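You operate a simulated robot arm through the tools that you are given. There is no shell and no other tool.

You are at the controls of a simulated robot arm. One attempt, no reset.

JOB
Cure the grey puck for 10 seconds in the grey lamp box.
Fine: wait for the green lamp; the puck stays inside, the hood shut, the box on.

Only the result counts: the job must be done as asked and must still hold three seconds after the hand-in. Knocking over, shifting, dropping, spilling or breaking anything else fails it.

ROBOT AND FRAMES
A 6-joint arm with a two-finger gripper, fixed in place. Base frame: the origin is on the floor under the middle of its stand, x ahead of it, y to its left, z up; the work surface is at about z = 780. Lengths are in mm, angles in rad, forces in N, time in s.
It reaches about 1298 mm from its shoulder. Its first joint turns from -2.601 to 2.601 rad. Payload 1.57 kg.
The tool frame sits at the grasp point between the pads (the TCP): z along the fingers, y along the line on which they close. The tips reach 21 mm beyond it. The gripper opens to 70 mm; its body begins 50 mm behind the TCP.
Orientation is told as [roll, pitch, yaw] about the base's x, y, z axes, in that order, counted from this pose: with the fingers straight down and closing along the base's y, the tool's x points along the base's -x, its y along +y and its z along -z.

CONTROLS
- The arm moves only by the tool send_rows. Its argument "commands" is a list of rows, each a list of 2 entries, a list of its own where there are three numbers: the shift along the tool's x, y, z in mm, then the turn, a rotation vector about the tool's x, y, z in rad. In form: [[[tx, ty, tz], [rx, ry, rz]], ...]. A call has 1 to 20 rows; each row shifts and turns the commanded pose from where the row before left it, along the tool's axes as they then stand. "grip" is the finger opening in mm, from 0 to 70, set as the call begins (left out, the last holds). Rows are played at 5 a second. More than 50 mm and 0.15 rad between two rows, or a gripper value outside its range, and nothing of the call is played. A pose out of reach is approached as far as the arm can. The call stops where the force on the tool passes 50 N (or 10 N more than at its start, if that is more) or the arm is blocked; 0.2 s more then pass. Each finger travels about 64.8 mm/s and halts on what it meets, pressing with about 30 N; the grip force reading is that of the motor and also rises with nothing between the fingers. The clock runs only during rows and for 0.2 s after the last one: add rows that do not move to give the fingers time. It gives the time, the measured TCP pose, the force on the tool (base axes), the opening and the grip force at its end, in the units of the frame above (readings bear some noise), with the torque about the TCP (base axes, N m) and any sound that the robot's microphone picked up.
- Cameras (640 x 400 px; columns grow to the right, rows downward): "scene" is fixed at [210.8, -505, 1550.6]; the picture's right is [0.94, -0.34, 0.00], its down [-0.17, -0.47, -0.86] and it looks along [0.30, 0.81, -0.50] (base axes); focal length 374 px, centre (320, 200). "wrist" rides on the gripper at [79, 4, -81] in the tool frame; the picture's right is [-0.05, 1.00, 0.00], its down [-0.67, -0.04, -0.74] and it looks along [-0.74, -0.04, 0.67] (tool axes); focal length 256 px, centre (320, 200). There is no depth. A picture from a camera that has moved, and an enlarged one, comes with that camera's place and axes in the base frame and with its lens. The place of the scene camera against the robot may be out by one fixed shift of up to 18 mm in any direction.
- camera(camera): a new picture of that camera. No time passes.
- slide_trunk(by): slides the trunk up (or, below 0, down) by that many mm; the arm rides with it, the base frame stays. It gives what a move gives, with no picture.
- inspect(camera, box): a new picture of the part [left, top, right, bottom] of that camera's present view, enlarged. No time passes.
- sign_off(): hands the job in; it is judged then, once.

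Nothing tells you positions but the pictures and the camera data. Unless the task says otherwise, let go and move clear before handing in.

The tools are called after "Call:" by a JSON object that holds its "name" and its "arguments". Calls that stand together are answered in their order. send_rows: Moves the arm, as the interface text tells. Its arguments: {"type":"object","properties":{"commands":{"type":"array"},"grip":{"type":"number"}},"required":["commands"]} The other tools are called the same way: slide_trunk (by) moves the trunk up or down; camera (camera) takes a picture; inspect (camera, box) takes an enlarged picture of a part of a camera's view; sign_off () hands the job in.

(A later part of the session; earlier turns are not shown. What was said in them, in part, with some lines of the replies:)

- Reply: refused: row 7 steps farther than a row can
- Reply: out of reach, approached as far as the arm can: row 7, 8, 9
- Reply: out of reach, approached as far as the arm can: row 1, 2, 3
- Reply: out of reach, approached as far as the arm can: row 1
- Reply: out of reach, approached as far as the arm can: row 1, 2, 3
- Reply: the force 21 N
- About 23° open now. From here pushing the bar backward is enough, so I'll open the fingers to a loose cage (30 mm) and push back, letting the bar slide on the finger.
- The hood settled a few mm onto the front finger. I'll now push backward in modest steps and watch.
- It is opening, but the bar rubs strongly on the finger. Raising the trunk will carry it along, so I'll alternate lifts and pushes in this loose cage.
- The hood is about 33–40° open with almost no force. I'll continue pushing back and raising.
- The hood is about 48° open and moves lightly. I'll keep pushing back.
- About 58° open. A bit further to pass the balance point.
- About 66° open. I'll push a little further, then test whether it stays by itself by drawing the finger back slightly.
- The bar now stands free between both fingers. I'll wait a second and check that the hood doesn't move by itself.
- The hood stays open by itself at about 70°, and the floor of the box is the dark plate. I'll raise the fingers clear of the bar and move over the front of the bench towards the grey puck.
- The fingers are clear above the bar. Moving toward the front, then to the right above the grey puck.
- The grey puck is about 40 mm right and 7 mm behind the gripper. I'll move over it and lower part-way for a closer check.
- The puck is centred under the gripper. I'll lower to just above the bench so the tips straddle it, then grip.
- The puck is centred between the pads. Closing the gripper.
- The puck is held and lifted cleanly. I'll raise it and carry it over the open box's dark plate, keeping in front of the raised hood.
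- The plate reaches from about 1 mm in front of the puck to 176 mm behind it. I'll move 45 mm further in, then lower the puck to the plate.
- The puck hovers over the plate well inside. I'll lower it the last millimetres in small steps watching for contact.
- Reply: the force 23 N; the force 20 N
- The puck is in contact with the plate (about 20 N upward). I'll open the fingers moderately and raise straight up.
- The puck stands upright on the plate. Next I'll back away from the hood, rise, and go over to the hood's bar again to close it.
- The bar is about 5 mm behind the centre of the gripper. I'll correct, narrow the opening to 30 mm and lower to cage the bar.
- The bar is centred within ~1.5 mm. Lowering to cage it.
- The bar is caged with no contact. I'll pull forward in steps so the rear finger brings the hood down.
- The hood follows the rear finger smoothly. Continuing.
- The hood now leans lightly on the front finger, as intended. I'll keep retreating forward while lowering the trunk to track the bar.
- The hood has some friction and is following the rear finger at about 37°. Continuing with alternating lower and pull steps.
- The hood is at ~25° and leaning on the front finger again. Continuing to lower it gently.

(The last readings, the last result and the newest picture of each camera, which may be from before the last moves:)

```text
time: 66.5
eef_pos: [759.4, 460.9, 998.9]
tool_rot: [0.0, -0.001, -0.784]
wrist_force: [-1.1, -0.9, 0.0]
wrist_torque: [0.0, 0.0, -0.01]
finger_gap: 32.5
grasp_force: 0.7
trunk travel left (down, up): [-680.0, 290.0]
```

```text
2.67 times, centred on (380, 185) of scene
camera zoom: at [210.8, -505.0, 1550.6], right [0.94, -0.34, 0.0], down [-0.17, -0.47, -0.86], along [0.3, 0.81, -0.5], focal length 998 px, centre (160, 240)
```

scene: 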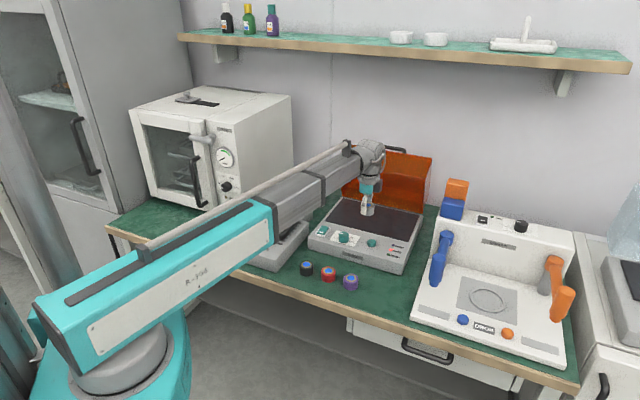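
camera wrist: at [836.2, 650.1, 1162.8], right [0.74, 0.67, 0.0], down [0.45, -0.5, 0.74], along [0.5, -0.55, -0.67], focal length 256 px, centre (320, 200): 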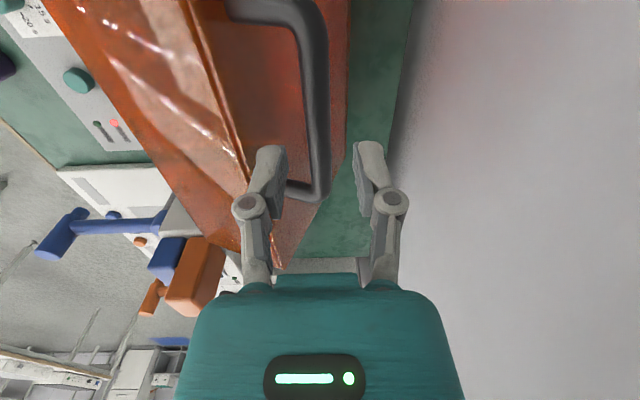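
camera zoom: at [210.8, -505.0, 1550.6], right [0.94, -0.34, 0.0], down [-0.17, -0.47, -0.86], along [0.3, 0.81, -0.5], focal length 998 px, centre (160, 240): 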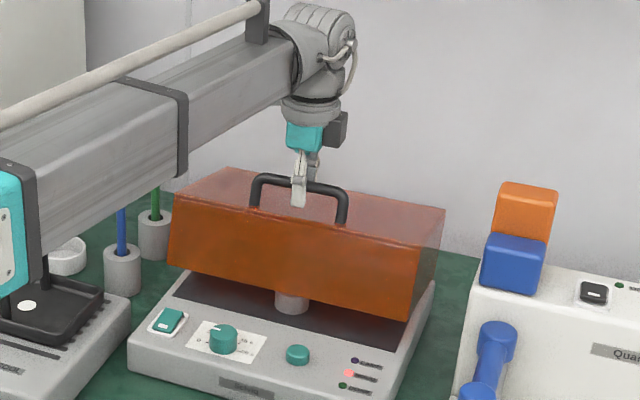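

The hood is at about 15°. Continuing with small lower and retreat steps until it closes.

Call:
{"name": "slide_trunk", "arguments": {"by": -7}}

Call:
{"name": "send_rows", "arguments": {"commands": [[[0, -8, 0], [0, 0, 0]]]}}

Call:
{"name": "slide_trunk", "arguments": {"by": -6}}

Call:
{"name": "send_rows", "arguments": {"commands": [[[0, -7, 0], [0, 0, 0]]]}}

Call:
{"name": "slide_trunk", "arguments": {"by": -6}}

Call:
{"name": "inspect", "arguments": {"camera": "wrist", "box": [200, 60, 440, 260]}}

Call:
{"name": "inspect", "arguments": {"camera": "scene", "box": [300, 110, 460, 260]}}

```text
time: 67.0
eef_pos: [759.7, 459.9, 992.8]
tool_rot: [0.001, 0.001, -0.782]
wrist_force: [-3.5, -2.8, 0.2]
wrist_torque: [0.06, -0.02, -0.04]
finger_gap: 34.9
grasp_force: 2.3
trunk travel left (down, up): [-673.0, 297.0]
```

```text
time: 67.4
eef_pos: [755.3, 454.6, 990.3]
tool_rot: [0.002, 0.0, -0.784]
wrist_force: [-0.8, -1.1, -0.6]
wrist_torque: [-0.02, 0.01, -0.03]
finger_gap: 32.5
grasp_force: 0.5
trunk travel left (down, up): [-673.0, 297.0]
```

```text
time: 68.0
eef_pos: [754.5, 454.5, 986.8]
tool_rot: [0.0, 0.003, -0.783]
wrist_force: [-3.5, -3.6, 1.8]
wrist_torque: [0.0, -0.03, -0.03]
finger_gap: 36.2
grasp_force: 2.1
trunk travel left (down, up): [-667.0, 303.0]
```

```text
time: 68.4
eef_pos: [748.9, 451.3, 985.6]
tool_rot: [0.001, -0.001, -0.784]
wrist_force: [-0.3, -1.2, 0.1]
wrist_torque: [0.02, -0.02, 0.0]
finger_gap: 32.4
grasp_force: 0.2
trunk travel left (down, up): [-667.0, 303.0]
```

```text
time: 68.9
eef_pos: [749.0, 450.0, 980.0]
tool_rot: [0.0, 0.001, -0.783]
wrist_force: [-3.1, -5.1, 1.7]
wrist_torque: [0.05, -0.01, -0.03]
finger_gap: 35.4
grasp_force: 3.3
trunk travel left (down, up): [-661.0, 309.0]
```

```text
2.00 times, centred on (320, 160) of wrist
camera zoom: at [696.9, 509.8, 1061.3], right [0.74, 0.67, 0.0], down [0.45, -0.5, 0.74], along [0.5, -0.55, -0.67], focal length 512 px, centre (320, 280)
```

zoom: 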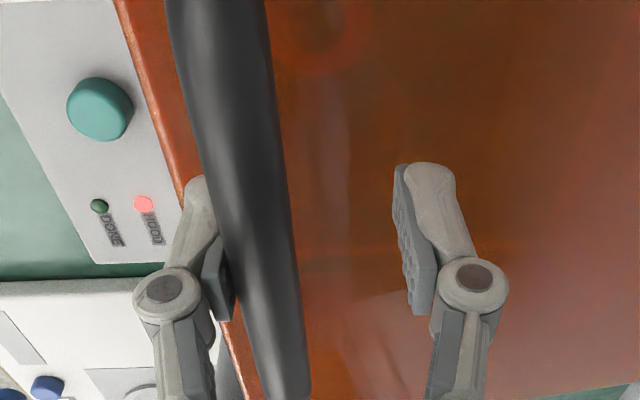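

```text
2.67 times, centred on (380, 185) of scene
camera zoom: at [210.8, -505.0, 1550.6], right [0.94, -0.34, 0.0], down [-0.17, -0.47, -0.86], along [0.3, 0.81, -0.5], focal length 998 px, centre (160, 240)
```

zoom: 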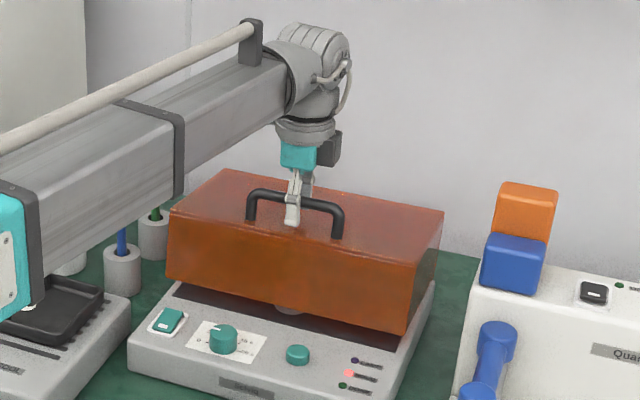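

About 9° left. Continuing.

Call:
{"name": "send_rows", "arguments": {"commands": [[[0, -7, 0], [0, 0, 0]]]}}

Call:
{"name": "slide_trunk", "arguments": {"by": -6}}

Call:
{"name": "send_rows", "arguments": {"commands": [[[0, -6, 0], [0, 0, 0]]]}}

Call:
{"name": "slide_trunk", "arguments": {"by": -6}}

Call:
{"name": "send_rows", "arguments": {"commands": [[[0, -6, 0], [0, 0, 0]]]}}

Call:
{"name": "inspect", "arguments": {"camera": "wrist", "box": [200, 60, 440, 260]}}

Call:
{"name": "inspect", "arguments": {"camera": "scene", "box": [300, 110, 460, 260]}}

```text
time: 69.3
eef_pos: [743.6, 446.1, 980.5]
tool_rot: [0.001, -0.002, -0.783]
wrist_force: [-0.8, -0.5, 0.6]
wrist_torque: [-0.02, 0.0, 0.0]
finger_gap: 32.9
grasp_force: 0.8
trunk travel left (down, up): [-661.0, 309.0]
```

```text
time: 69.9
eef_pos: [743.8, 444.8, 973.9]
tool_rot: [0.001, -0.001, -0.783]
wrist_force: [-3.4, -4.7, 1.1]
wrist_torque: [0.01, -0.01, -0.01]
finger_gap: 35.9
grasp_force: 3.1
trunk travel left (down, up): [-655.0, 315.0]
```

```text
time: 70.3
eef_pos: [739.4, 442.1, 973.8]
tool_rot: [-0.001, 0.001, -0.784]
wrist_force: [-0.5, -0.9, -0.5]
wrist_torque: [0.02, -0.01, -0.01]
finger_gap: 32.8
grasp_force: 0.7
trunk travel left (down, up): [-655.0, 315.0]
```

```text
time: 70.8
eef_pos: [740.5, 439.9, 969.1]
tool_rot: [-0.001, 0.0, -0.783]
wrist_force: [-4.3, -3.4, 0.6]
wrist_torque: [0.01, 0.0, 0.02]
finger_gap: 36.1
grasp_force: 2.8
trunk travel left (down, up): [-649.0, 321.0]
```

```text
time: 71.2
eef_pos: [736.4, 436.9, 967.2]
tool_rot: [-0.001, 0.0, -0.782]
wrist_force: [-1.0, -1.2, 0.2]
wrist_torque: [0.01, 0.01, 0.02]
finger_gap: 32.6
grasp_force: 0.7
trunk travel left (down, up): [-649.0, 321.0]
```

```text
2.00 times, centred on (320, 160) of wrist
camera zoom: at [683.8, 496.2, 1049.0], right [0.74, 0.67, 0.0], down [0.45, -0.5, 0.74], along [0.5, -0.55, -0.67], focal length 512 px, centre (320, 280)
```

zoom: 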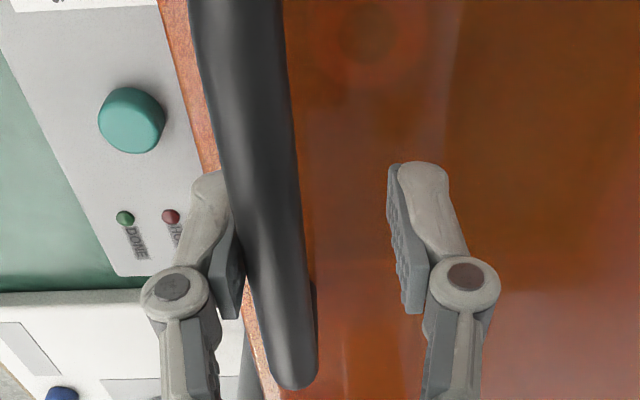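

```text
2.67 times, centred on (380, 185) of scene
camera zoom: at [210.8, -505.0, 1550.6], right [0.94, -0.34, 0.0], down [-0.17, -0.47, -0.86], along [0.3, 0.81, -0.5], focal length 998 px, centre (160, 240)
```

zoom: 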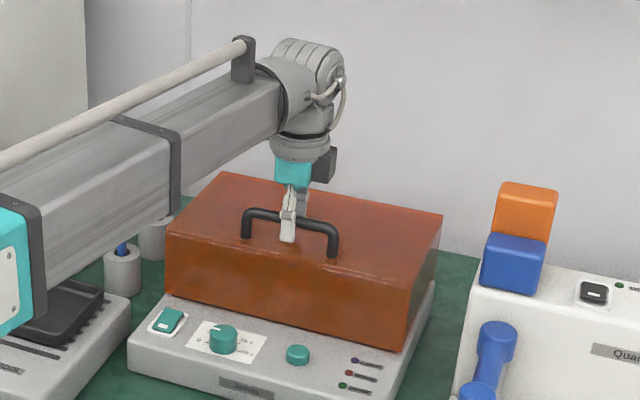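

The red HOOD lamp went out: nearly shut. I'll take the last few millimetres down so it rests fully.

Call:
{"name": "slide_trunk", "arguments": {"by": -5}}

Call:
{"name": "send_rows", "arguments": {"commands": [[[0, -6, 0], [0, 0, 0]]]}}

Call:
{"name": "slide_trunk", "arguments": {"by": -4}}

Call:
{"name": "send_rows", "arguments": {"commands": [[[0, -8, 0], [0, 0, 0]], [[0, 0, 0], [0, 0, 0]]]}}

Call:
{"name": "inspect", "arguments": {"camera": "wrist", "box": [200, 60, 440, 260]}}

Call:
{"name": "inspect", "arguments": {"camera": "scene", "box": [300, 160, 440, 280]}}

```text
time: 71.8
eef_pos: [735.2, 437.3, 962.6]
tool_rot: [0.0, 0.001, -0.785]
wrist_force: [-4.2, -3.7, -0.2]
wrist_torque: [-0.04, -0.06, -0.02]
finger_gap: 35.4
grasp_force: 2.6
trunk travel left (down, up): [-644.0, 326.0]
```

```text
time: 72.2
eef_pos: [730.6, 433.8, 964.0]
tool_rot: [-0.002, 0.001, -0.784]
wrist_force: [0.1, -0.6, -1.1]
wrist_torque: [-0.03, 0.03, 0.01]
finger_gap: 32.0
grasp_force: 0.1
trunk travel left (down, up): [-644.0, 326.0]
```

```text
time: 72.7
eef_pos: [731.7, 433.1, 959.9]
tool_rot: [0.0, -0.001, -0.785]
wrist_force: [0.2, 0.6, -0.1]
wrist_torque: [-0.01, -0.03, -0.02]
finger_gap: 32.0
grasp_force: 0.0
trunk travel left (down, up): [-640.0, 330.0]
```

```text
time: 73.3
eef_pos: [725.3, 425.7, 958.7]
tool_rot: [0.0, -0.001, -0.785]
wrist_force: [-0.5, 1.0, 0.1]
wrist_torque: [-0.02, 0.0, 0.02]
finger_gap: 31.9
grasp_force: 0.2
trunk travel left (down, up): [-640.0, 330.0]
```

```text
2.00 times, centred on (320, 160) of wrist
camera zoom: at [673.9, 485.0, 1039.9], right [0.74, 0.67, 0.0], down [0.45, -0.5, 0.74], along [0.5, -0.55, -0.67], focal length 512 px, centre (320, 280)
```

zoom: 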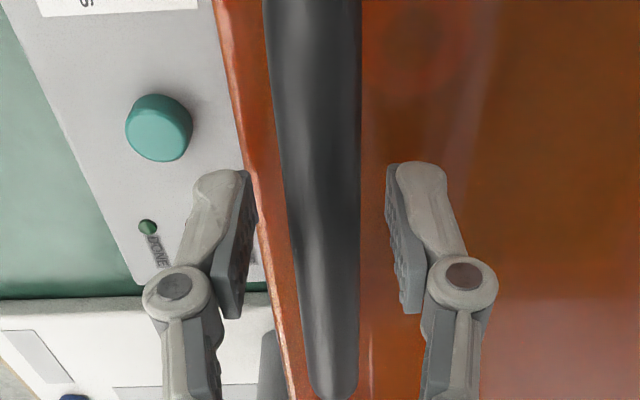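

```text
3.33 times, centred on (370, 220) of scene
camera zoom: at [210.8, -505.0, 1550.6], right [0.94, -0.34, 0.0], down [-0.17, -0.47, -0.86], along [0.3, 0.81, -0.5], focal length 1247 px, centre (153, 133)
```

zoom: 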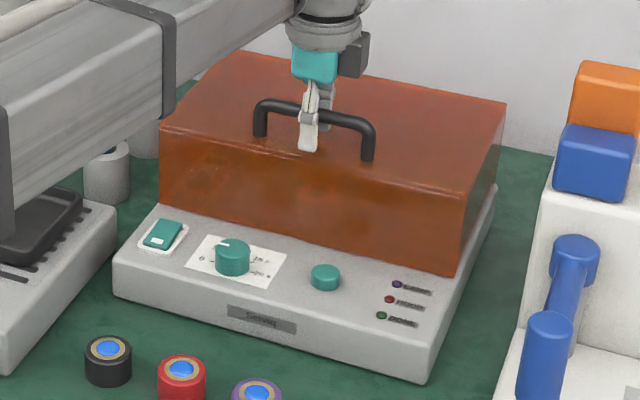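

The hood is shut. I'll raise clear of the handle, go above the dial and turn the gripper to the start orientation for turning it 90° clockwise (0 → 10 s).

Call:
{"name": "slide_trunk", "arguments": {"by": 70}}

Call:
{"name": "send_rows", "arguments": {"commands": [[[0, -47, 0], [0, 0, 0]], [[0, -47, 0], [0, 0, 0]], [[47, 0, 0], [0, 0, 0]], [[0, 0, 0], [0, 0, -0.143]], [[0, 0, 0], [0, 0, -0.143]], [[0, 0, 0], [0, 0, -0.143]], [[0, 0, 0], [0, 0, -0.143]], [[0, 0, 0], [0, 0, -0.143]], [[0, 0, 0], [0, 0, -0.143]], [[0, 0, 0], [0, 0, -0.143]], [[0, 0, 0], [0, 0, -0.143]], [[0, 0, 0], [0, 0, -0.143]], [[0, 0, 0], [0, 0, -0.143]], [[0, 0, 0], [0, 0, -0.141]], [[0, 0, 0], [0, 0, 0]]], "grip": 60}}

Call:
{"name": "camera", "arguments": {"camera": "wrist"}}

Call:
{"name": "camera", "arguments": {"camera": "scene"}}

```text
time: 74.4
eef_pos: [726.5, 426.8, 1028.3]
tool_rot: [0.0, 0.0, -0.784]
wrist_force: [0.2, -0.9, -0.1]
wrist_torque: [0.01, 0.01, -0.02]
finger_gap: 32.1
grasp_force: 0.0
trunk travel left (down, up): [-710.0, 260.0]
```

```text
time: 77.6
eef_pos: [626.1, 391.7, 1029.8]
tool_rot: [0.001, 0.001, 0.789]
wrist_force: [0.3, -0.5, 0.4]
wrist_torque: [0.0, -0.03, 0.0]
finger_gap: 60.0
grasp_force: 0.0
trunk travel left (down, up): [-710.0, 260.0]
```

```text
taken
camera wrist: at [568.3, 339.4, 1109.9], right [-0.67, 0.74, 0.0], down [0.49, 0.45, 0.74], along [0.55, 0.5, -0.67], focal length 256 px, centre (320, 200)
```

wrist: 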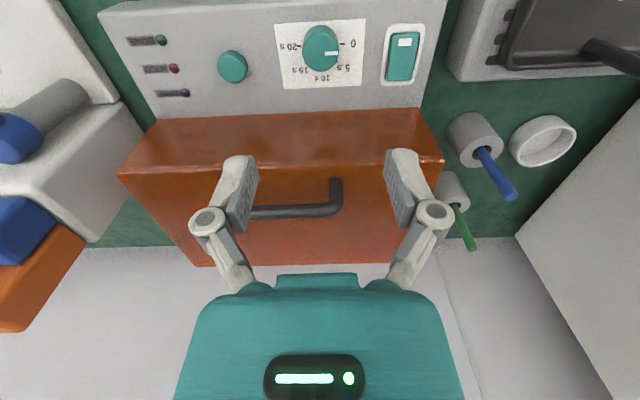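

```text
taken
```

scene: 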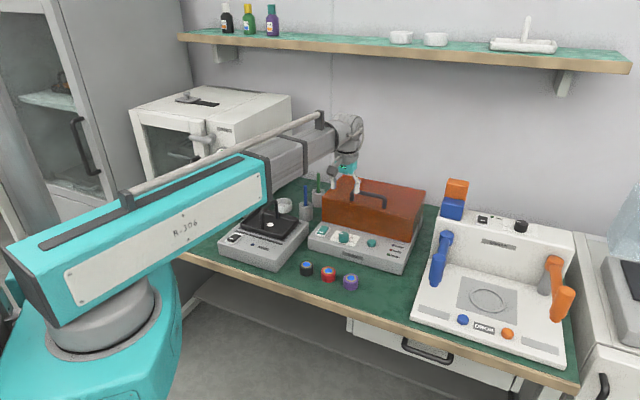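

Call:
{"name": "inspect", "arguments": {"camera": "wrist", "box": [240, 0, 440, 130]}}

Call:
{"name": "inspect", "arguments": {"camera": "scene", "box": [305, 215, 425, 280]}}

```text
3.08 times, centred on (340, 65) of wrist
camera zoom: at [568.3, 339.4, 1109.9], right [-0.67, 0.74, 0.0], down [0.49, 0.45, 0.74], along [0.55, 0.5, -0.67], focal length 788 px, centre (258, 615)
```

zoom: 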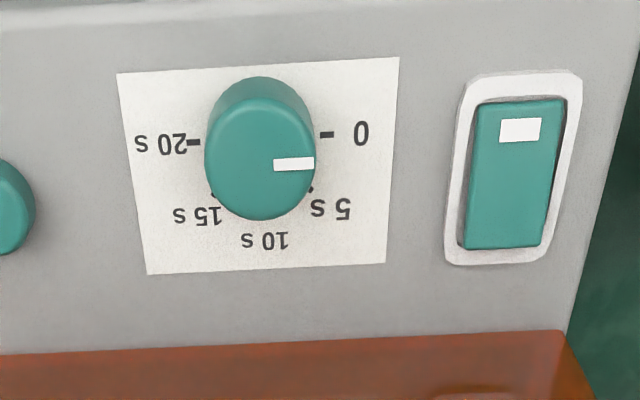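

```text
5.33 times, centred on (365, 248) of scene
camera zoom: at [210.8, -505.0, 1550.6], right [0.94, -0.34, 0.0], down [-0.17, -0.47, -0.86], along [0.3, 0.81, -0.5], focal length 1995 px, centre (80, -53)
```

zoom: 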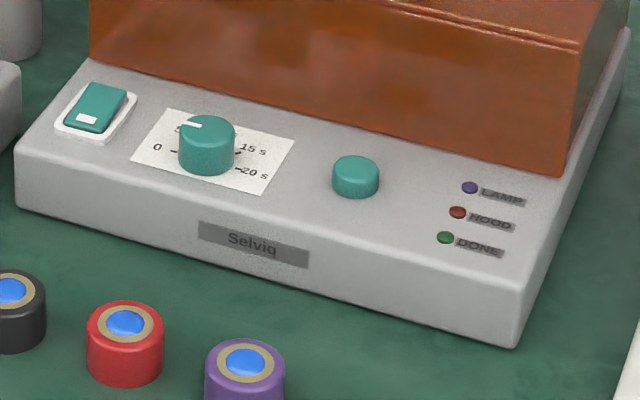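

The dial's mark is at 0, with 10 s exactly 90° clockwise; the knob is ~33 mm wide, top at z≈848. I'll centre over it and lower with a check on the way.

Call:
{"name": "send_rows", "arguments": {"commands": [[[-6.2, 0.6, 0], [0, 0, 0]], [[0, 0, 0], [0, 0, 0]]]}}

Call:
{"name": "slide_trunk", "arguments": {"by": -130}}

Call:
{"name": "camera", "arguments": {"camera": "wrist"}}

Call:
{"name": "inspect", "arguments": {"camera": "wrist", "box": [220, 60, 460, 220]}}

Call:
{"name": "camera", "arguments": {"camera": "scene"}}

```text
time: 78.2
eef_pos: [630.4, 396.4, 1029.6]
tool_rot: [0.0, -0.001, 0.789]
wrist_force: [-0.3, -0.1, -0.6]
wrist_torque: [-0.02, 0.01, -0.02]
finger_gap: 60.2
grasp_force: 0.1
trunk travel left (down, up): [-710.0, 260.0]
```

```text
time: 79.8
eef_pos: [630.5, 396.7, 898.9]
tool_rot: [-0.001, 0.001, 0.787]
wrist_force: [0.8, 0.1, -0.2]
wrist_torque: [0.01, -0.01, -0.01]
finger_gap: 60.2
grasp_force: 0.1
trunk travel left (down, up): [-580.0, 390.0]
```

```text
taken
camera wrist: at [572.6, 343.7, 980.0], right [-0.67, 0.74, 0.0], down [0.5, 0.45, 0.74], along [0.55, 0.5, -0.67], focal length 256 px, centre (320, 200)
```

wrist: 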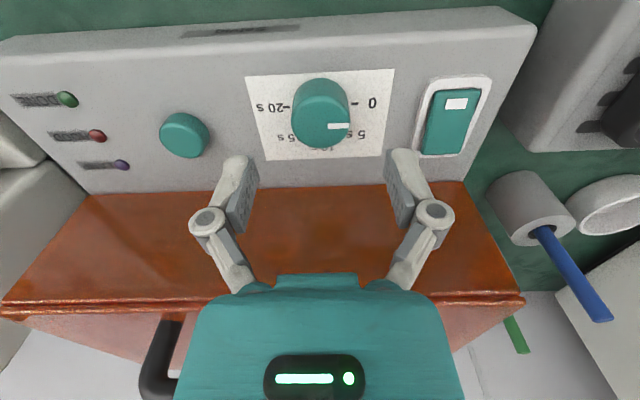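

```text
2.50 times, centred on (340, 140) of wrist
camera zoom: at [572.6, 343.7, 980.0], right [-0.67, 0.74, 0.0], down [0.5, 0.45, 0.74], along [0.55, 0.5, -0.67], focal length 640 px, centre (270, 350)
```

zoom: 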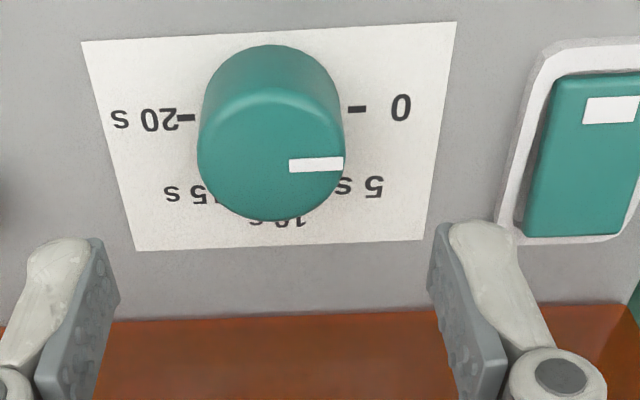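

```text
taken
```

scene: 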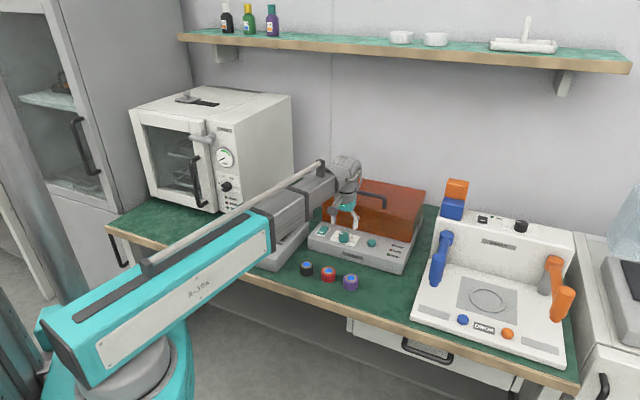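

The knob is centred below the gripper. Lowering so the tips stop about 3 mm above the panel, then gripping the knob.

Call:
{"name": "slide_trunk", "arguments": {"by": -49}}

Call:
{"name": "inspect", "arguments": {"camera": "wrist", "box": [200, 80, 440, 260]}}

Call:
{"name": "inspect", "arguments": {"camera": "scene", "box": [305, 180, 425, 280]}}

```text
time: 80.7
eef_pos: [630.0, 396.5, 850.0]
tool_rot: [-0.001, -0.001, 0.786]
wrist_force: [0.2, -1.0, -0.3]
wrist_torque: [0.02, 0.02, -0.01]
finger_gap: 60.0
grasp_force: 0.1
trunk travel left (down, up): [-531.0, 439.0]
```

```text
2.22 times, centred on (320, 170) of wrist
camera zoom: at [572.6, 343.7, 931.0], right [-0.67, 0.74, 0.0], down [0.5, 0.45, 0.74], along [0.55, 0.5, -0.67], focal length 569 px, centre (320, 267)
```

zoom: 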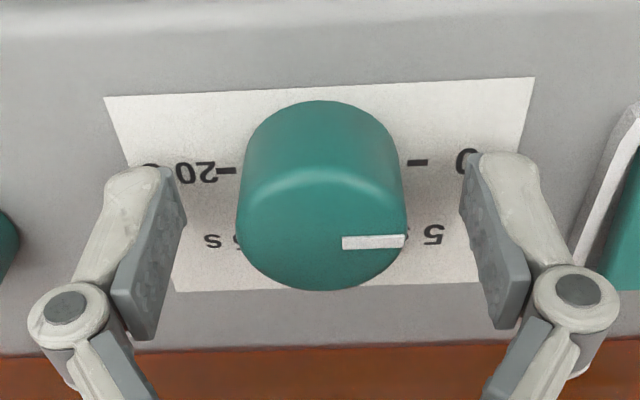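

```text
4.00 times, centred on (365, 230) of scene
camera zoom: at [210.8, -505.0, 1550.6], right [0.94, -0.34, 0.0], down [-0.17, -0.47, -0.86], along [0.3, 0.81, -0.5], focal length 1496 px, centre (140, 80)
```

zoom: 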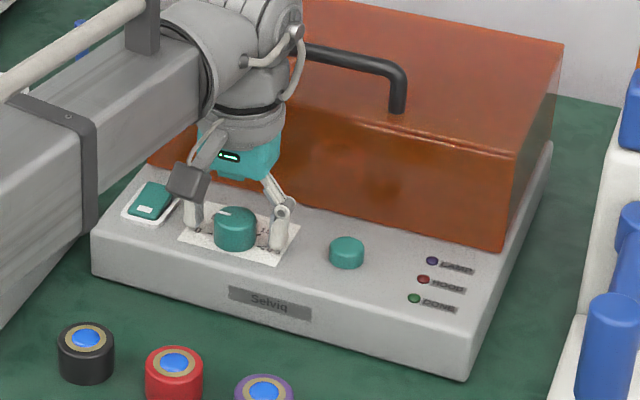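

Knob is centred between the pads. Closing on it, then I'll turn it 90° clockwise.

Call:
{"name": "send_rows", "arguments": {"commands": [[[0, 0, 0], [0, 0, 0]], [[0, 0, 0], [0, 0, 0]], [[0, 0, 0], [0, 0, 0]]], "grip": 0}}

Call:
{"name": "send_rows", "arguments": {"commands": [[[0, 0, 0], [0, 0, 0.131]], [[0, 0, 0], [0, 0, 0.131]], [[0, 0, 0], [0, 0, 0.131]]]}}

Call:
{"name": "inspect", "arguments": {"camera": "wrist", "box": [200, 60, 440, 240]}}

Call:
{"name": "inspect", "arguments": {"camera": "scene", "box": [305, 180, 425, 280]}}

```text
time: 81.5
eef_pos: [630.4, 396.5, 850.1]
tool_rot: [-0.001, 0.0, 0.787]
wrist_force: [0.6, 2.1, 3.1]
wrist_torque: [0.08, 0.08, -0.02]
finger_gap: 33.6
grasp_force: 31.8
trunk travel left (down, up): [-531.0, 439.0]
```

```text
time: 82.3
eef_pos: [630.6, 396.6, 850.6]
tool_rot: [0.0, 0.0, 0.389]
wrist_force: [-3.2, 0.8, 0.6]
wrist_torque: [0.44, -0.26, -0.02]
finger_gap: 33.9
grasp_force: 31.8
trunk travel left (down, up): [-531.0, 439.0]
```

```text
2.22 times, centred on (320, 150) of wrist
camera zoom: at [556.5, 370.6, 931.1], right [-0.33, 0.94, 0.0], down [0.63, 0.22, 0.74], along [0.7, 0.25, -0.67], focal length 569 px, centre (320, 311)
```

zoom: 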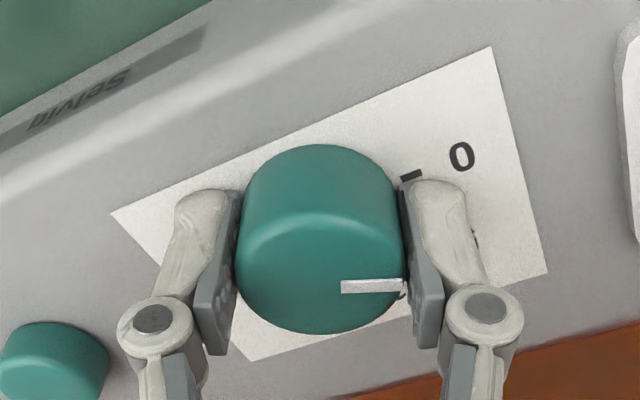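

```text
4.00 times, centred on (365, 230) of scene
camera zoom: at [210.8, -505.0, 1550.6], right [0.94, -0.34, 0.0], down [-0.17, -0.47, -0.86], along [0.3, 0.81, -0.5], focal length 1496 px, centre (140, 80)
```

zoom: 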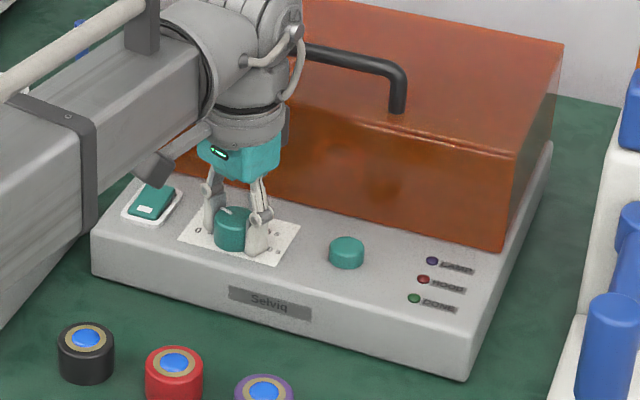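

The knob turns with the gripper. Continuing to the full 90°.

Call:
{"name": "send_rows", "arguments": {"commands": [[[0, 0, 0], [0, 0, 0.131]], [[0, 0, 0], [0, 0, 0.131]], [[0, 0, 0], [0, 0, 0.131]], [[0, 0, 0], [0, 0, 0.131]], [[0, 0, 0], [0, 0, 0.131]], [[0, 0, 0], [0, 0, 0.131]], [[0, 0, 0], [0, 0, 0.131]], [[0, 0, 0], [0, 0, 0.131]], [[0, 0, 0], [0, 0, 0.13]], [[0, 0, 0], [0, 0, 0]]]}}

Call:
{"name": "inspect", "arguments": {"camera": "wrist", "box": [200, 60, 440, 240]}}

Call:
{"name": "inspect", "arguments": {"camera": "scene", "box": [305, 180, 425, 280]}}

```text
time: 84.5
eef_pos: [630.7, 395.6, 850.6]
tool_rot: [0.001, 0.0, -0.787]
wrist_force: [0.8, -5.6, 0.9]
wrist_torque: [0.23, 0.26, 0.02]
finger_gap: 33.8
grasp_force: 31.7
trunk travel left (down, up): [-531.0, 439.0]
```

```text
2.22 times, centred on (320, 150) of wrist
camera zoom: at [578.4, 456.0, 931.0], right [0.75, 0.67, 0.0], down [0.44, -0.5, 0.75], along [0.5, -0.56, -0.67], focal length 569 px, centre (320, 311)
```

zoom: 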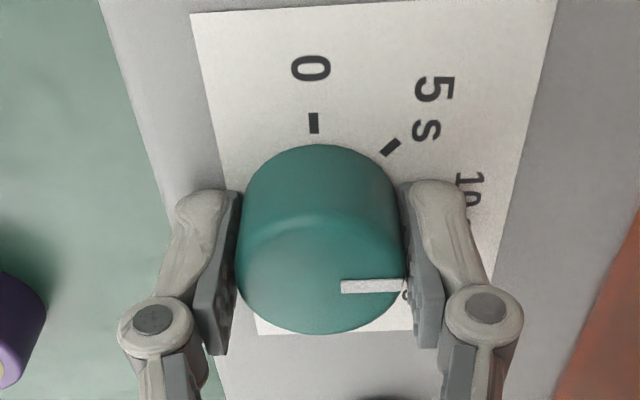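

```text
4.00 times, centred on (365, 230) of scene
camera zoom: at [210.8, -505.0, 1550.6], right [0.94, -0.34, 0.0], down [-0.17, -0.47, -0.86], along [0.3, 0.81, -0.5], focal length 1496 px, centre (140, 80)
```

zoom: 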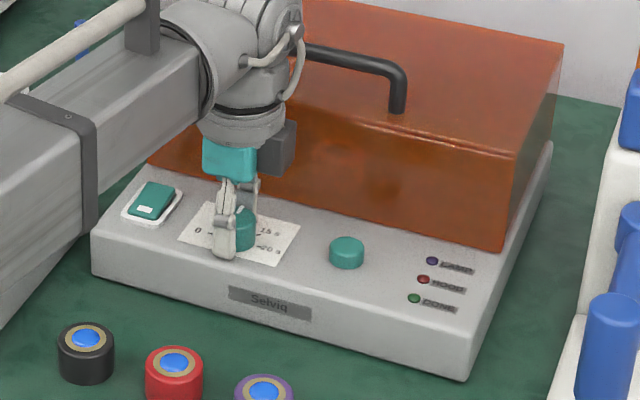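

Turned 90°. I'll release, lift off and look at where the mark stands.

Call:
{"name": "send_rows", "arguments": {"commands": [[[0, 0, 0], [0, 0, 0]], [[0, 0, 0], [0, 0, 0]], [[0, 0, 0], [0, 0, 0]]], "grip": 60}}

Call:
{"name": "slide_trunk", "arguments": {"by": 70}}

Call:
{"name": "camera", "arguments": {"camera": "wrist"}}

Call:
{"name": "inspect", "arguments": {"camera": "wrist", "box": [240, 40, 420, 170]}}

Call:
{"name": "inspect", "arguments": {"camera": "scene", "box": [305, 200, 425, 280]}}

```text
time: 85.3
eef_pos: [630.8, 397.2, 850.7]
tool_rot: [0.001, -0.001, -0.785]
wrist_force: [-0.5, -0.1, 0.3]
wrist_torque: [-0.02, -0.01, -0.02]
finger_gap: 59.9
grasp_force: 0.0
trunk travel left (down, up): [-531.0, 439.0]
```

```text
time: 86.3
eef_pos: [630.2, 397.9, 918.9]
tool_rot: [0.0, 0.0, -0.785]
wrist_force: [0.4, -0.2, -0.6]
wrist_torque: [0.01, 0.01, 0.0]
finger_gap: 59.9
grasp_force: 0.1
trunk travel left (down, up): [-601.0, 369.0]
```

```text
taken
camera wrist: at [578.2, 456.6, 1000.9], right [0.74, 0.67, 0.0], down [0.45, -0.5, 0.74], along [0.5, -0.55, -0.67], focal length 256 px, centre (320, 200)
```

wrist: 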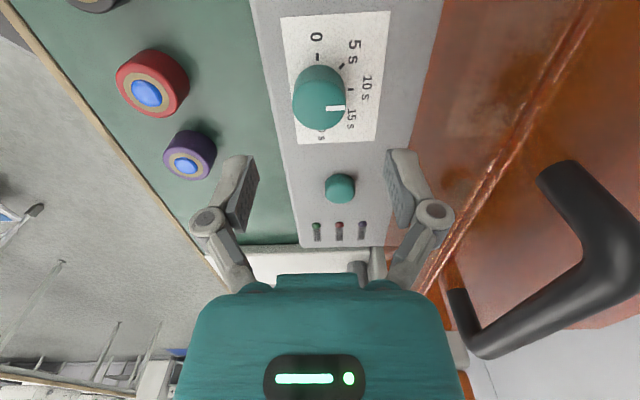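

```text
3.08 times, centred on (330, 105) of wrist
camera zoom: at [578.2, 456.6, 1000.9], right [0.74, 0.67, 0.0], down [0.45, -0.5, 0.74], along [0.5, -0.55, -0.67], focal length 788 px, centre (289, 492)
```

zoom: 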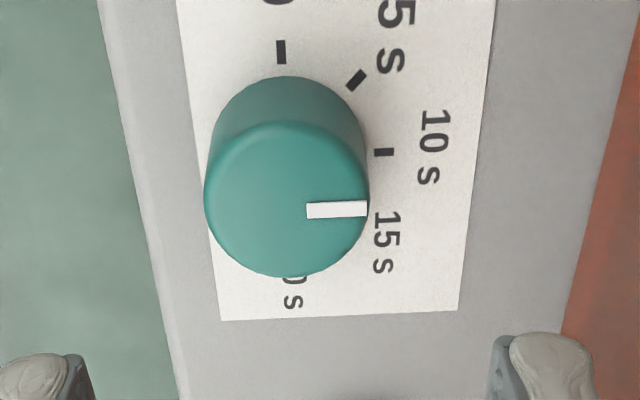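

```text
5.00 times, centred on (365, 240) of scene
camera zoom: at [210.8, -505.0, 1550.6], right [0.94, -0.34, 0.0], down [-0.17, -0.47, -0.86], along [0.3, 0.81, -0.5], focal length 1870 px, centre (95, 0)
```

zoom: 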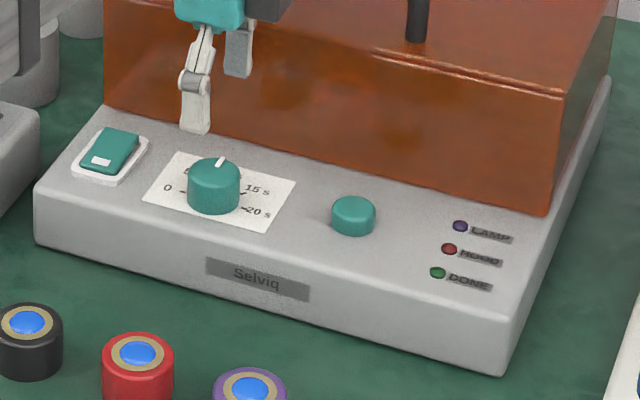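

The dial now points to 10 s. Let me look closely at the rocker to judge its state, comparing with other rockers.

Call:
{"name": "inspect", "arguments": {"camera": "scene", "box": [312, 220, 342, 240]}}

Call:
{"name": "inspect", "arguments": {"camera": "scene", "box": [465, 205, 535, 245]}}

Call:
{"name": "inspect", "arguments": {"camera": "scene", "box": [365, 228, 415, 262]}}

```text
16.00 times, centred on (327, 230) of scene
camera zoom: at [210.8, -505.0, 1550.6], right [0.94, -0.34, 0.0], down [-0.17, -0.47, -0.86], along [0.3, 0.81, -0.5], focal length 5986 px, centre (208, -280)
```

zoom: 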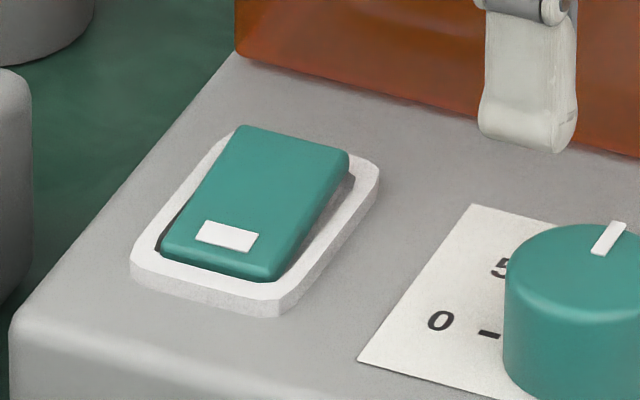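

```text
9.14 times, centred on (500, 225) of scene
camera zoom: at [210.8, -505.0, 1550.6], right [0.94, -0.34, 0.0], down [-0.17, -0.47, -0.86], along [0.3, 0.81, -0.5], focal length 3420 px, centre (-1326, -29)
```

zoom: 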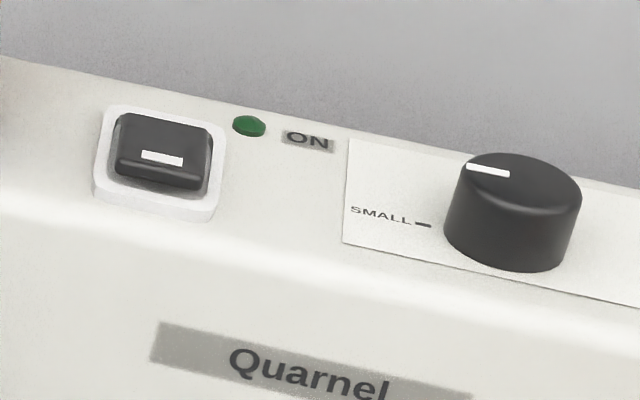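

```text
11.76 times, centred on (390, 245) of scene
camera zoom: at [210.8, -505.0, 1550.6], right [0.94, -0.34, 0.0], down [-0.17, -0.47, -0.86], along [0.3, 0.81, -0.5], focal length 4401 px, centre (-504, -329)
```

zoom: 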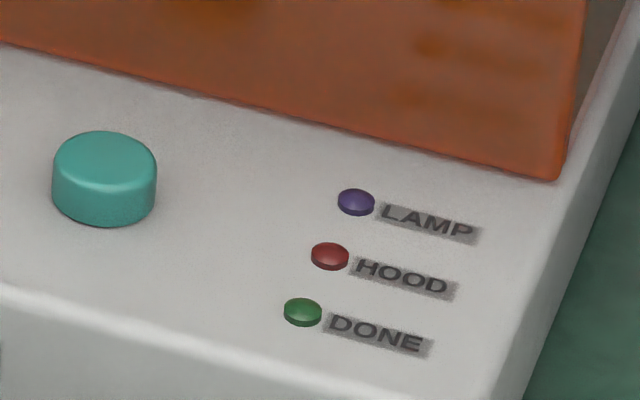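

The lamp box's rocker has its marked end pressed down (unlike the Quarnel machine's, which is off), and the HOOD lamp lit earlier, so the box is on. I'll close the fingers and move over the round start button.

Call:
{"name": "send_rows", "arguments": {"commands": [[[-41.2, 6.5, 0], [0, 0, 0]], [[-41.2, 6.6, 0], [0, 0, 0]], [[0, 0, 0], [0, 0, 0]], [[0, 0, 0], [0, 0, 0]]], "grip": 0}}

Call:
{"name": "slide_trunk", "arguments": {"by": -35}}

Call:
{"name": "camera", "arguments": {"camera": "wrist"}}

Call:
{"name": "inspect", "arguments": {"camera": "wrist", "box": [240, 80, 400, 220]}}

Call:
{"name": "inspect", "arguments": {"camera": "scene", "box": [325, 190, 425, 270]}}

```text
time: 87.3
eef_pos: [697.2, 346.5, 920.3]
tool_rot: [-0.002, -0.001, -0.786]
wrist_force: [0.1, -0.7, 0.5]
wrist_torque: [0.0, 0.03, -0.01]
finger_gap: 0.0
grasp_force: 28.4
trunk travel left (down, up): [-601.0, 369.0]
```

```text
time: 88.1
eef_pos: [697.7, 345.9, 885.3]
tool_rot: [-0.001, 0.0, -0.785]
wrist_force: [-0.2, 0.2, -0.2]
wrist_torque: [0.0, 0.0, 0.01]
finger_gap: 0.0
grasp_force: 29.0
trunk travel left (down, up): [-566.0, 404.0]
```

```text
taken
camera wrist: at [645.3, 405.9, 965.9], right [0.74, 0.67, 0.0], down [0.45, -0.5, 0.74], along [0.5, -0.55, -0.67], focal length 256 px, centre (320, 200)
```

wrist: 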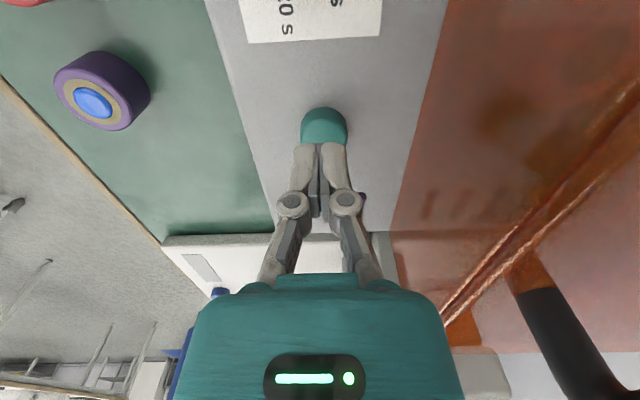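

```text
2.86 times, centred on (320, 150) of wrist
camera zoom: at [645.3, 405.9, 965.9], right [0.74, 0.67, 0.0], down [0.45, -0.5, 0.74], along [0.5, -0.55, -0.67], focal length 731 px, centre (320, 343)
```

zoom: 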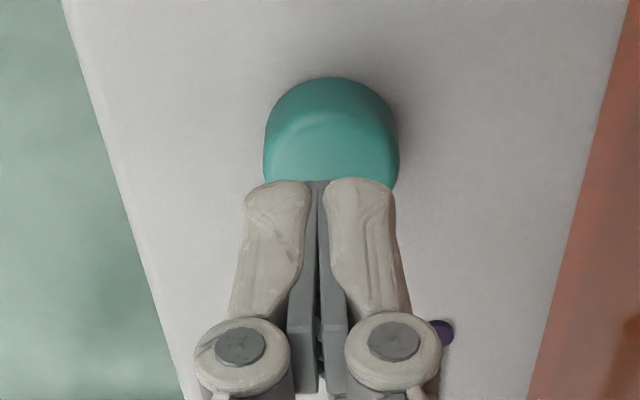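

```text
5.00 times, centred on (375, 230) of scene
camera zoom: at [210.8, -505.0, 1550.6], right [0.94, -0.34, 0.0], down [-0.17, -0.47, -0.86], along [0.3, 0.81, -0.5], focal length 1870 px, centre (45, 50)
```

zoom: 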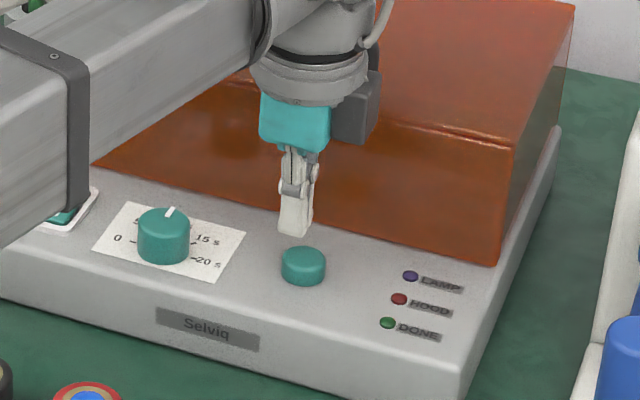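

The closed fingertips are nearly over the button; I'll nudge about 3 mm right and back, then press down in small steps watching force, sound and lamps.

Call:
{"name": "send_rows", "arguments": {"commands": [[[-3, 3, 0], [0, 0, 0]], [[0, 0, 0], [0, 0, 0]]]}}

Call:
{"name": "slide_trunk", "arguments": {"by": -22}}

Call:
{"name": "inspect", "arguments": {"camera": "scene", "box": [350, 215, 420, 265]}}

Call:
{"name": "inspect", "arguments": {"camera": "wrist", "box": [240, 80, 400, 220]}}

```text
time: 88.7
eef_pos: [701.4, 346.6, 884.5]
tool_rot: [0.0, -0.001, -0.784]
wrist_force: [0.1, -0.6, 1.2]
wrist_torque: [0.01, -0.02, 0.0]
finger_gap: 0.0
grasp_force: 29.1
trunk travel left (down, up): [-566.0, 404.0]
```

```text
time: 89.4
eef_pos: [700.4, 347.9, 863.3]
tool_rot: [-0.001, -0.002, -0.785]
wrist_force: [-0.4, -0.1, 0.7]
wrist_torque: [0.02, -0.01, 0.01]
finger_gap: 6.0
grasp_force: 28.4
trunk travel left (down, up): [-544.0, 426.0]
```

```text
8.00 times, centred on (385, 240) of scene
camera zoom: at [210.8, -505.0, 1550.6], right [0.94, -0.34, 0.0], down [-0.17, -0.47, -0.86], along [0.3, 0.81, -0.5], focal length 2993 px, centre (-200, -120)
```

zoom: 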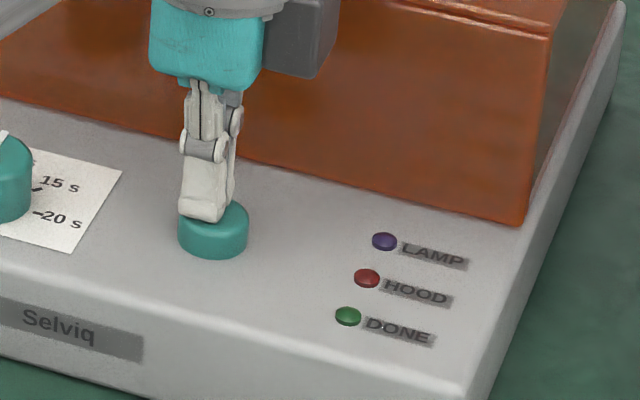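

```text
2.86 times, centred on (320, 150) of wrist
camera zoom: at [649.6, 406.2, 943.9], right [0.74, 0.67, 0.0], down [0.45, -0.5, 0.74], along [0.5, -0.55, -0.67], focal length 731 px, centre (320, 343)
```

zoom: 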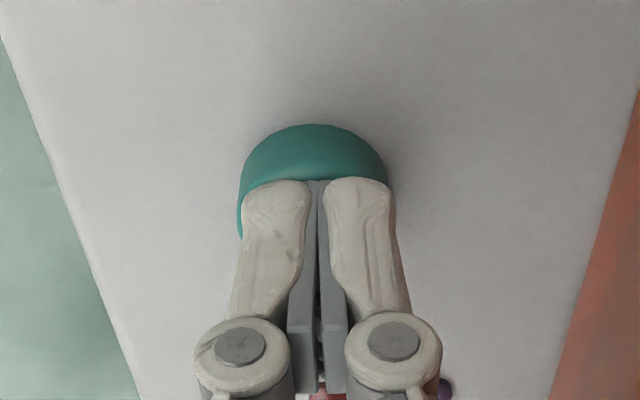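

The fingertips are centred over the button, a few mm above. Pressing down in small steps.

Call:
{"name": "slide_trunk", "arguments": {"by": -3}}

Call:
{"name": "slide_trunk", "arguments": {"by": -2}}

Call:
{"name": "inspect", "arguments": {"camera": "scene", "box": [350, 215, 420, 265]}}

```text
time: 89.9
eef_pos: [701.2, 347.7, 861.0]
tool_rot: [-0.001, 0.002, -0.785]
wrist_force: [0.6, 0.0, 2.3]
wrist_torque: [0.01, 0.0, -0.01]
finger_gap: 5.8
grasp_force: 28.2
trunk travel left (down, up): [-541.0, 429.0]
```

```text
time: 90.5
eef_pos: [701.8, 346.8, 858.3]
tool_rot: [-0.001, 0.001, -0.786]
wrist_force: [1.4, 0.1, 3.3]
wrist_torque: [0.03, -0.02, -0.01]
finger_gap: 5.9
grasp_force: 28.5
trunk travel left (down, up): [-539.0, 431.0]
heard: click
```

```text
8.00 times, centred on (385, 240) of scene
camera zoom: at [210.8, -505.0, 1550.6], right [0.94, -0.34, 0.0], down [-0.17, -0.47, -0.86], along [0.3, 0.81, -0.5], focal length 2993 px, centre (-200, -120)
```

zoom: 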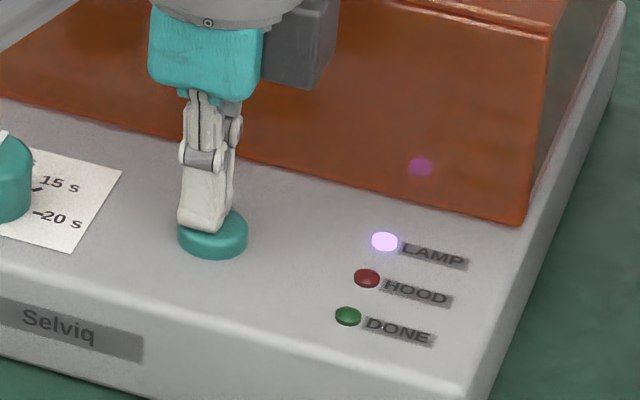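

A click was heard and the violet LAMP is lit: the cure has started. I'll lift off the button and wait.

Call:
{"name": "slide_trunk", "arguments": {"by": 80}}

Call:
{"name": "inspect", "arguments": {"camera": "scene", "box": [305, 200, 425, 280]}}

Call:
{"name": "send_rows", "arguments": {"commands": [[[0, 0, 0], [0, 0, 0]], [[0, 0, 0], [0, 0, 0]], [[0, 0, 0], [0, 0, 0]], [[0, 0, 0], [0, 0, 0]], [[0, 0, 0], [0, 0, 0]], [[0, 0, 0], [0, 0, 0]], [[0, 0, 0], [0, 0, 0]], [[0, 0, 0], [0, 0, 0]], [[0, 0, 0], [0, 0, 0]], [[0, 0, 0], [0, 0, 0]], [[0, 0, 0], [0, 0, 0]], [[0, 0, 0], [0, 0, 0]], [[0, 0, 0], [0, 0, 0]], [[0, 0, 0], [0, 0, 0]], [[0, 0, 0], [0, 0, 0]], [[0, 0, 0], [0, 0, 0]], [[0, 0, 0], [0, 0, 0]], [[0, 0, 0], [0, 0, 0]]]}}

Call:
{"name": "send_rows", "arguments": {"commands": [[[0, 0, 0], [0, 0, 0]], [[0, 0, 0], [0, 0, 0]], [[0, 0, 0], [0, 0, 0]], [[0, 0, 0], [0, 0, 0]], [[0, 0, 0], [0, 0, 0]], [[0, 0, 0], [0, 0, 0]], [[0, 0, 0], [0, 0, 0]], [[0, 0, 0], [0, 0, 0]], [[0, 0, 0], [0, 0, 0]], [[0, 0, 0], [0, 0, 0]], [[0, 0, 0], [0, 0, 0]], [[0, 0, 0], [0, 0, 0]], [[0, 0, 0], [0, 0, 0]], [[0, 0, 0], [0, 0, 0]], [[0, 0, 0], [0, 0, 0]], [[0, 0, 0], [0, 0, 0]], [[0, 0, 0], [0, 0, 0]], [[0, 0, 0], [0, 0, 0]]]}}

Call:
{"name": "inspect", "arguments": {"camera": "scene", "box": [305, 200, 425, 280]}}

```text
time: 91.6
eef_pos: [701.5, 347.5, 938.2]
tool_rot: [0.0, -0.001, -0.786]
wrist_force: [-0.5, 0.2, -0.3]
wrist_torque: [0.05, 0.01, -0.01]
finger_gap: 0.0
grasp_force: 28.5
trunk travel left (down, up): [-619.0, 351.0]
```

```text
5.00 times, centred on (365, 240) of scene
camera zoom: at [210.8, -505.0, 1550.6], right [0.94, -0.34, 0.0], down [-0.17, -0.47, -0.86], along [0.3, 0.81, -0.5], focal length 1870 px, centre (95, 0)
```

zoom: 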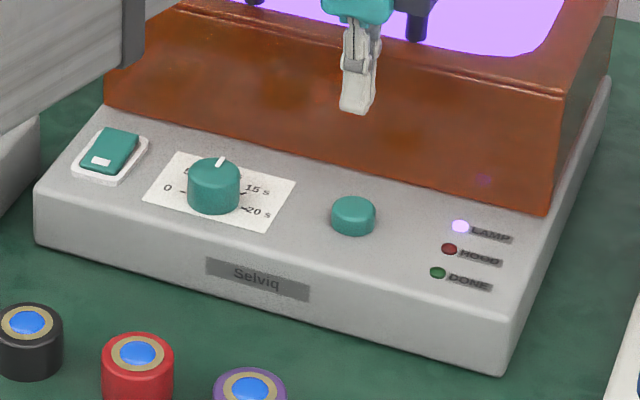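

```text
time: 95.4
eef_pos: [700.3, 346.4, 937.9]
tool_rot: [0.0, 0.0, -0.785]
wrist_force: [0.0, -0.2, -1.0]
wrist_torque: [0.02, -0.01, 0.0]
finger_gap: 0.2
grasp_force: 28.8
trunk travel left (down, up): [-619.0, 351.0]
```

```text
time: 99.2
eef_pos: [702.1, 347.5, 937.4]
tool_rot: [0.001, 0.001, -0.785]
wrist_force: [-0.5, -0.2, -0.2]
wrist_torque: [-0.06, 0.01, 0.03]
finger_gap: 0.4
grasp_force: 28.5
trunk travel left (down, up): [-619.0, 351.0]
```

```text
5.00 times, centred on (365, 240) of scene
camera zoom: at [210.8, -505.0, 1550.6], right [0.94, -0.34, 0.0], down [-0.17, -0.47, -0.86], along [0.3, 0.81, -0.5], focal length 1870 px, centre (95, 0)
```

zoom: 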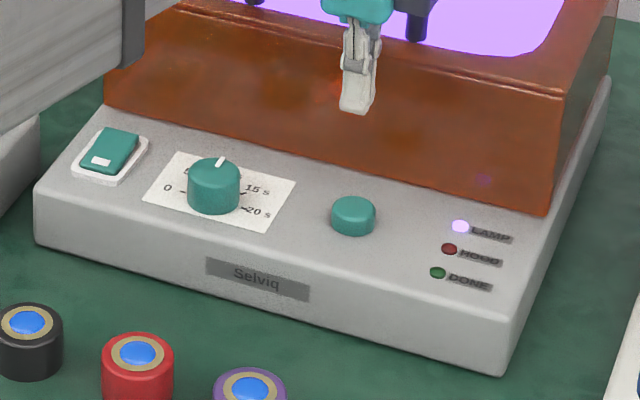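

The lamp is running (violet glow, LAMP lit) at about 9 s in. I'll wait on for the green DONE lamp.

Call:
{"name": "send_rows", "arguments": {"commands": [[[0, 0, 0], [0, 0, 0]], [[0, 0, 0], [0, 0, 0]], [[0, 0, 0], [0, 0, 0]], [[0, 0, 0], [0, 0, 0]], [[0, 0, 0], [0, 0, 0]], [[0, 0, 0], [0, 0, 0]], [[0, 0, 0], [0, 0, 0]], [[0, 0, 0], [0, 0, 0]]]}}

Call:
{"name": "inspect", "arguments": {"camera": "scene", "box": [305, 200, 425, 280]}}

```text
time: 101.0
eef_pos: [701.3, 346.8, 938.8]
tool_rot: [0.0, -0.001, -0.785]
wrist_force: [-0.6, 1.0, 0.8]
wrist_torque: [-0.01, 0.0, -0.02]
finger_gap: 0.1
grasp_force: 28.6
trunk travel left (down, up): [-619.0, 351.0]
```

```text
5.00 times, centred on (365, 240) of scene
camera zoom: at [210.8, -505.0, 1550.6], right [0.94, -0.34, 0.0], down [-0.17, -0.47, -0.86], along [0.3, 0.81, -0.5], focal length 1870 px, centre (95, 0)
```

zoom: 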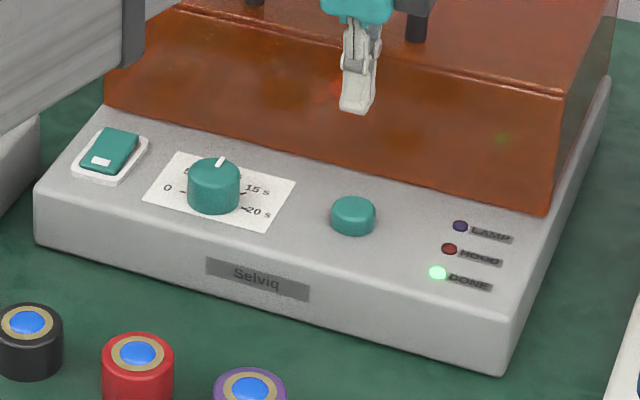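

The green DONE lamp is lit and the LAMP is off. I'll move the arm clear and check the whole scene before handing in.

Call:
{"name": "slide_trunk", "arguments": {"by": 140}}

Call:
{"name": "send_rows", "arguments": {"commands": [[[0, -40, 0], [0, 0, 0]], [[0, -40, 0], [0, 0, 0]], [[0, -40, 0], [0, 0, 0]], [[0, -40, 0], [0, 0, 0]], [[0, 0, 0], [0, 0, 0]]], "grip": 40}}

Call:
{"name": "camera", "arguments": {"camera": "scene"}}

Call:
{"name": "inspect", "arguments": {"camera": "scene", "box": [290, 160, 450, 310]}}

Call:
{"name": "camera", "arguments": {"camera": "wrist"}}

```text
time: 102.7
eef_pos: [702.1, 346.8, 1078.1]
tool_rot: [0.002, 0.001, -0.785]
wrist_force: [0.8, 0.0, -1.1]
wrist_torque: [0.01, -0.03, 0.02]
finger_gap: 0.0
grasp_force: 28.6
trunk travel left (down, up): [-759.0, 211.0]
```

```text
time: 103.9
eef_pos: [587.6, 231.6, 1077.7]
tool_rot: [0.002, 0.001, -0.785]
wrist_force: [0.1, -0.1, -0.5]
wrist_torque: [-0.03, 0.04, 0.0]
finger_gap: 40.1
grasp_force: 0.0
trunk travel left (down, up): [-759.0, 211.0]
```

```text
taken
```

scene: 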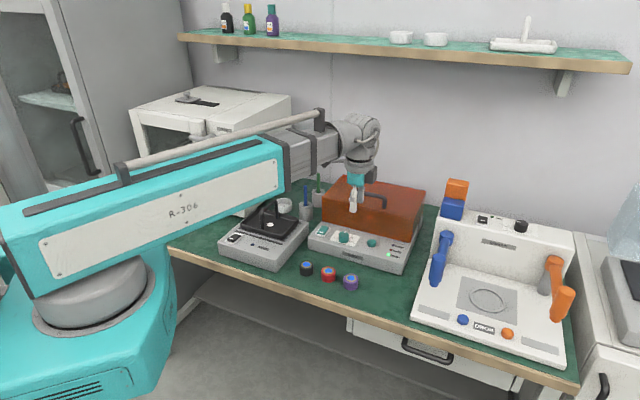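

```text
2.67 times, centred on (370, 235) of scene
camera zoom: at [210.8, -505.0, 1550.6], right [0.94, -0.34, 0.0], down [-0.17, -0.47, -0.86], along [0.3, 0.81, -0.5], focal length 998 px, centre (187, 107)
```

zoom: 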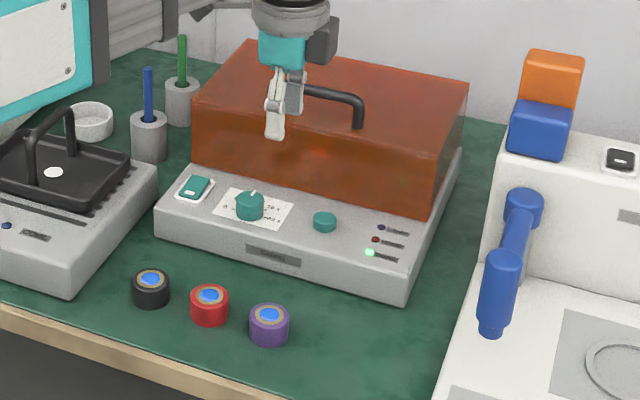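

```text
taken
camera wrist: at [535.0, 290.9, 1158.9], right [0.74, 0.67, 0.0], down [0.45, -0.5, 0.74], along [0.5, -0.55, -0.67], focal length 256 px, centre (320, 200)
```

wrist: 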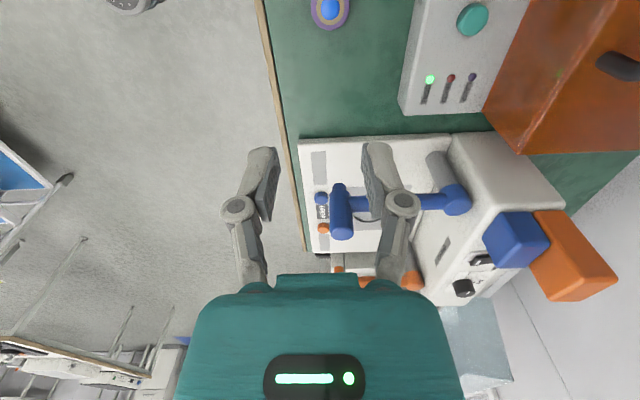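

The grey puck is inside, the hood is shut, the box is still on with the green DONE lamp lit. Everything else stands where it was and the arm is clear, so I'm handing in.

Call:
{"name": "sign_off", "arguments": {}}

```text
The job is handed in.
```

The grey puck had its 10-second cure in the grey lamp box, and I handed the job in with the green DONE lamp lit. The verdict wasn't shown to me.

- **Cure:** the dial was set to 10 s and the start button pressed. The violet LAMP came on, then went out about 10 s later as DONE lit.
- **End state:** the puck is inside, upright when I set it down, with the hood shut. The box was already on and I left it on.
- **Surroundings:** in the last pictures the box and everything else on the bench stood where they were at the start, and the arm was clear with the gripper empty.
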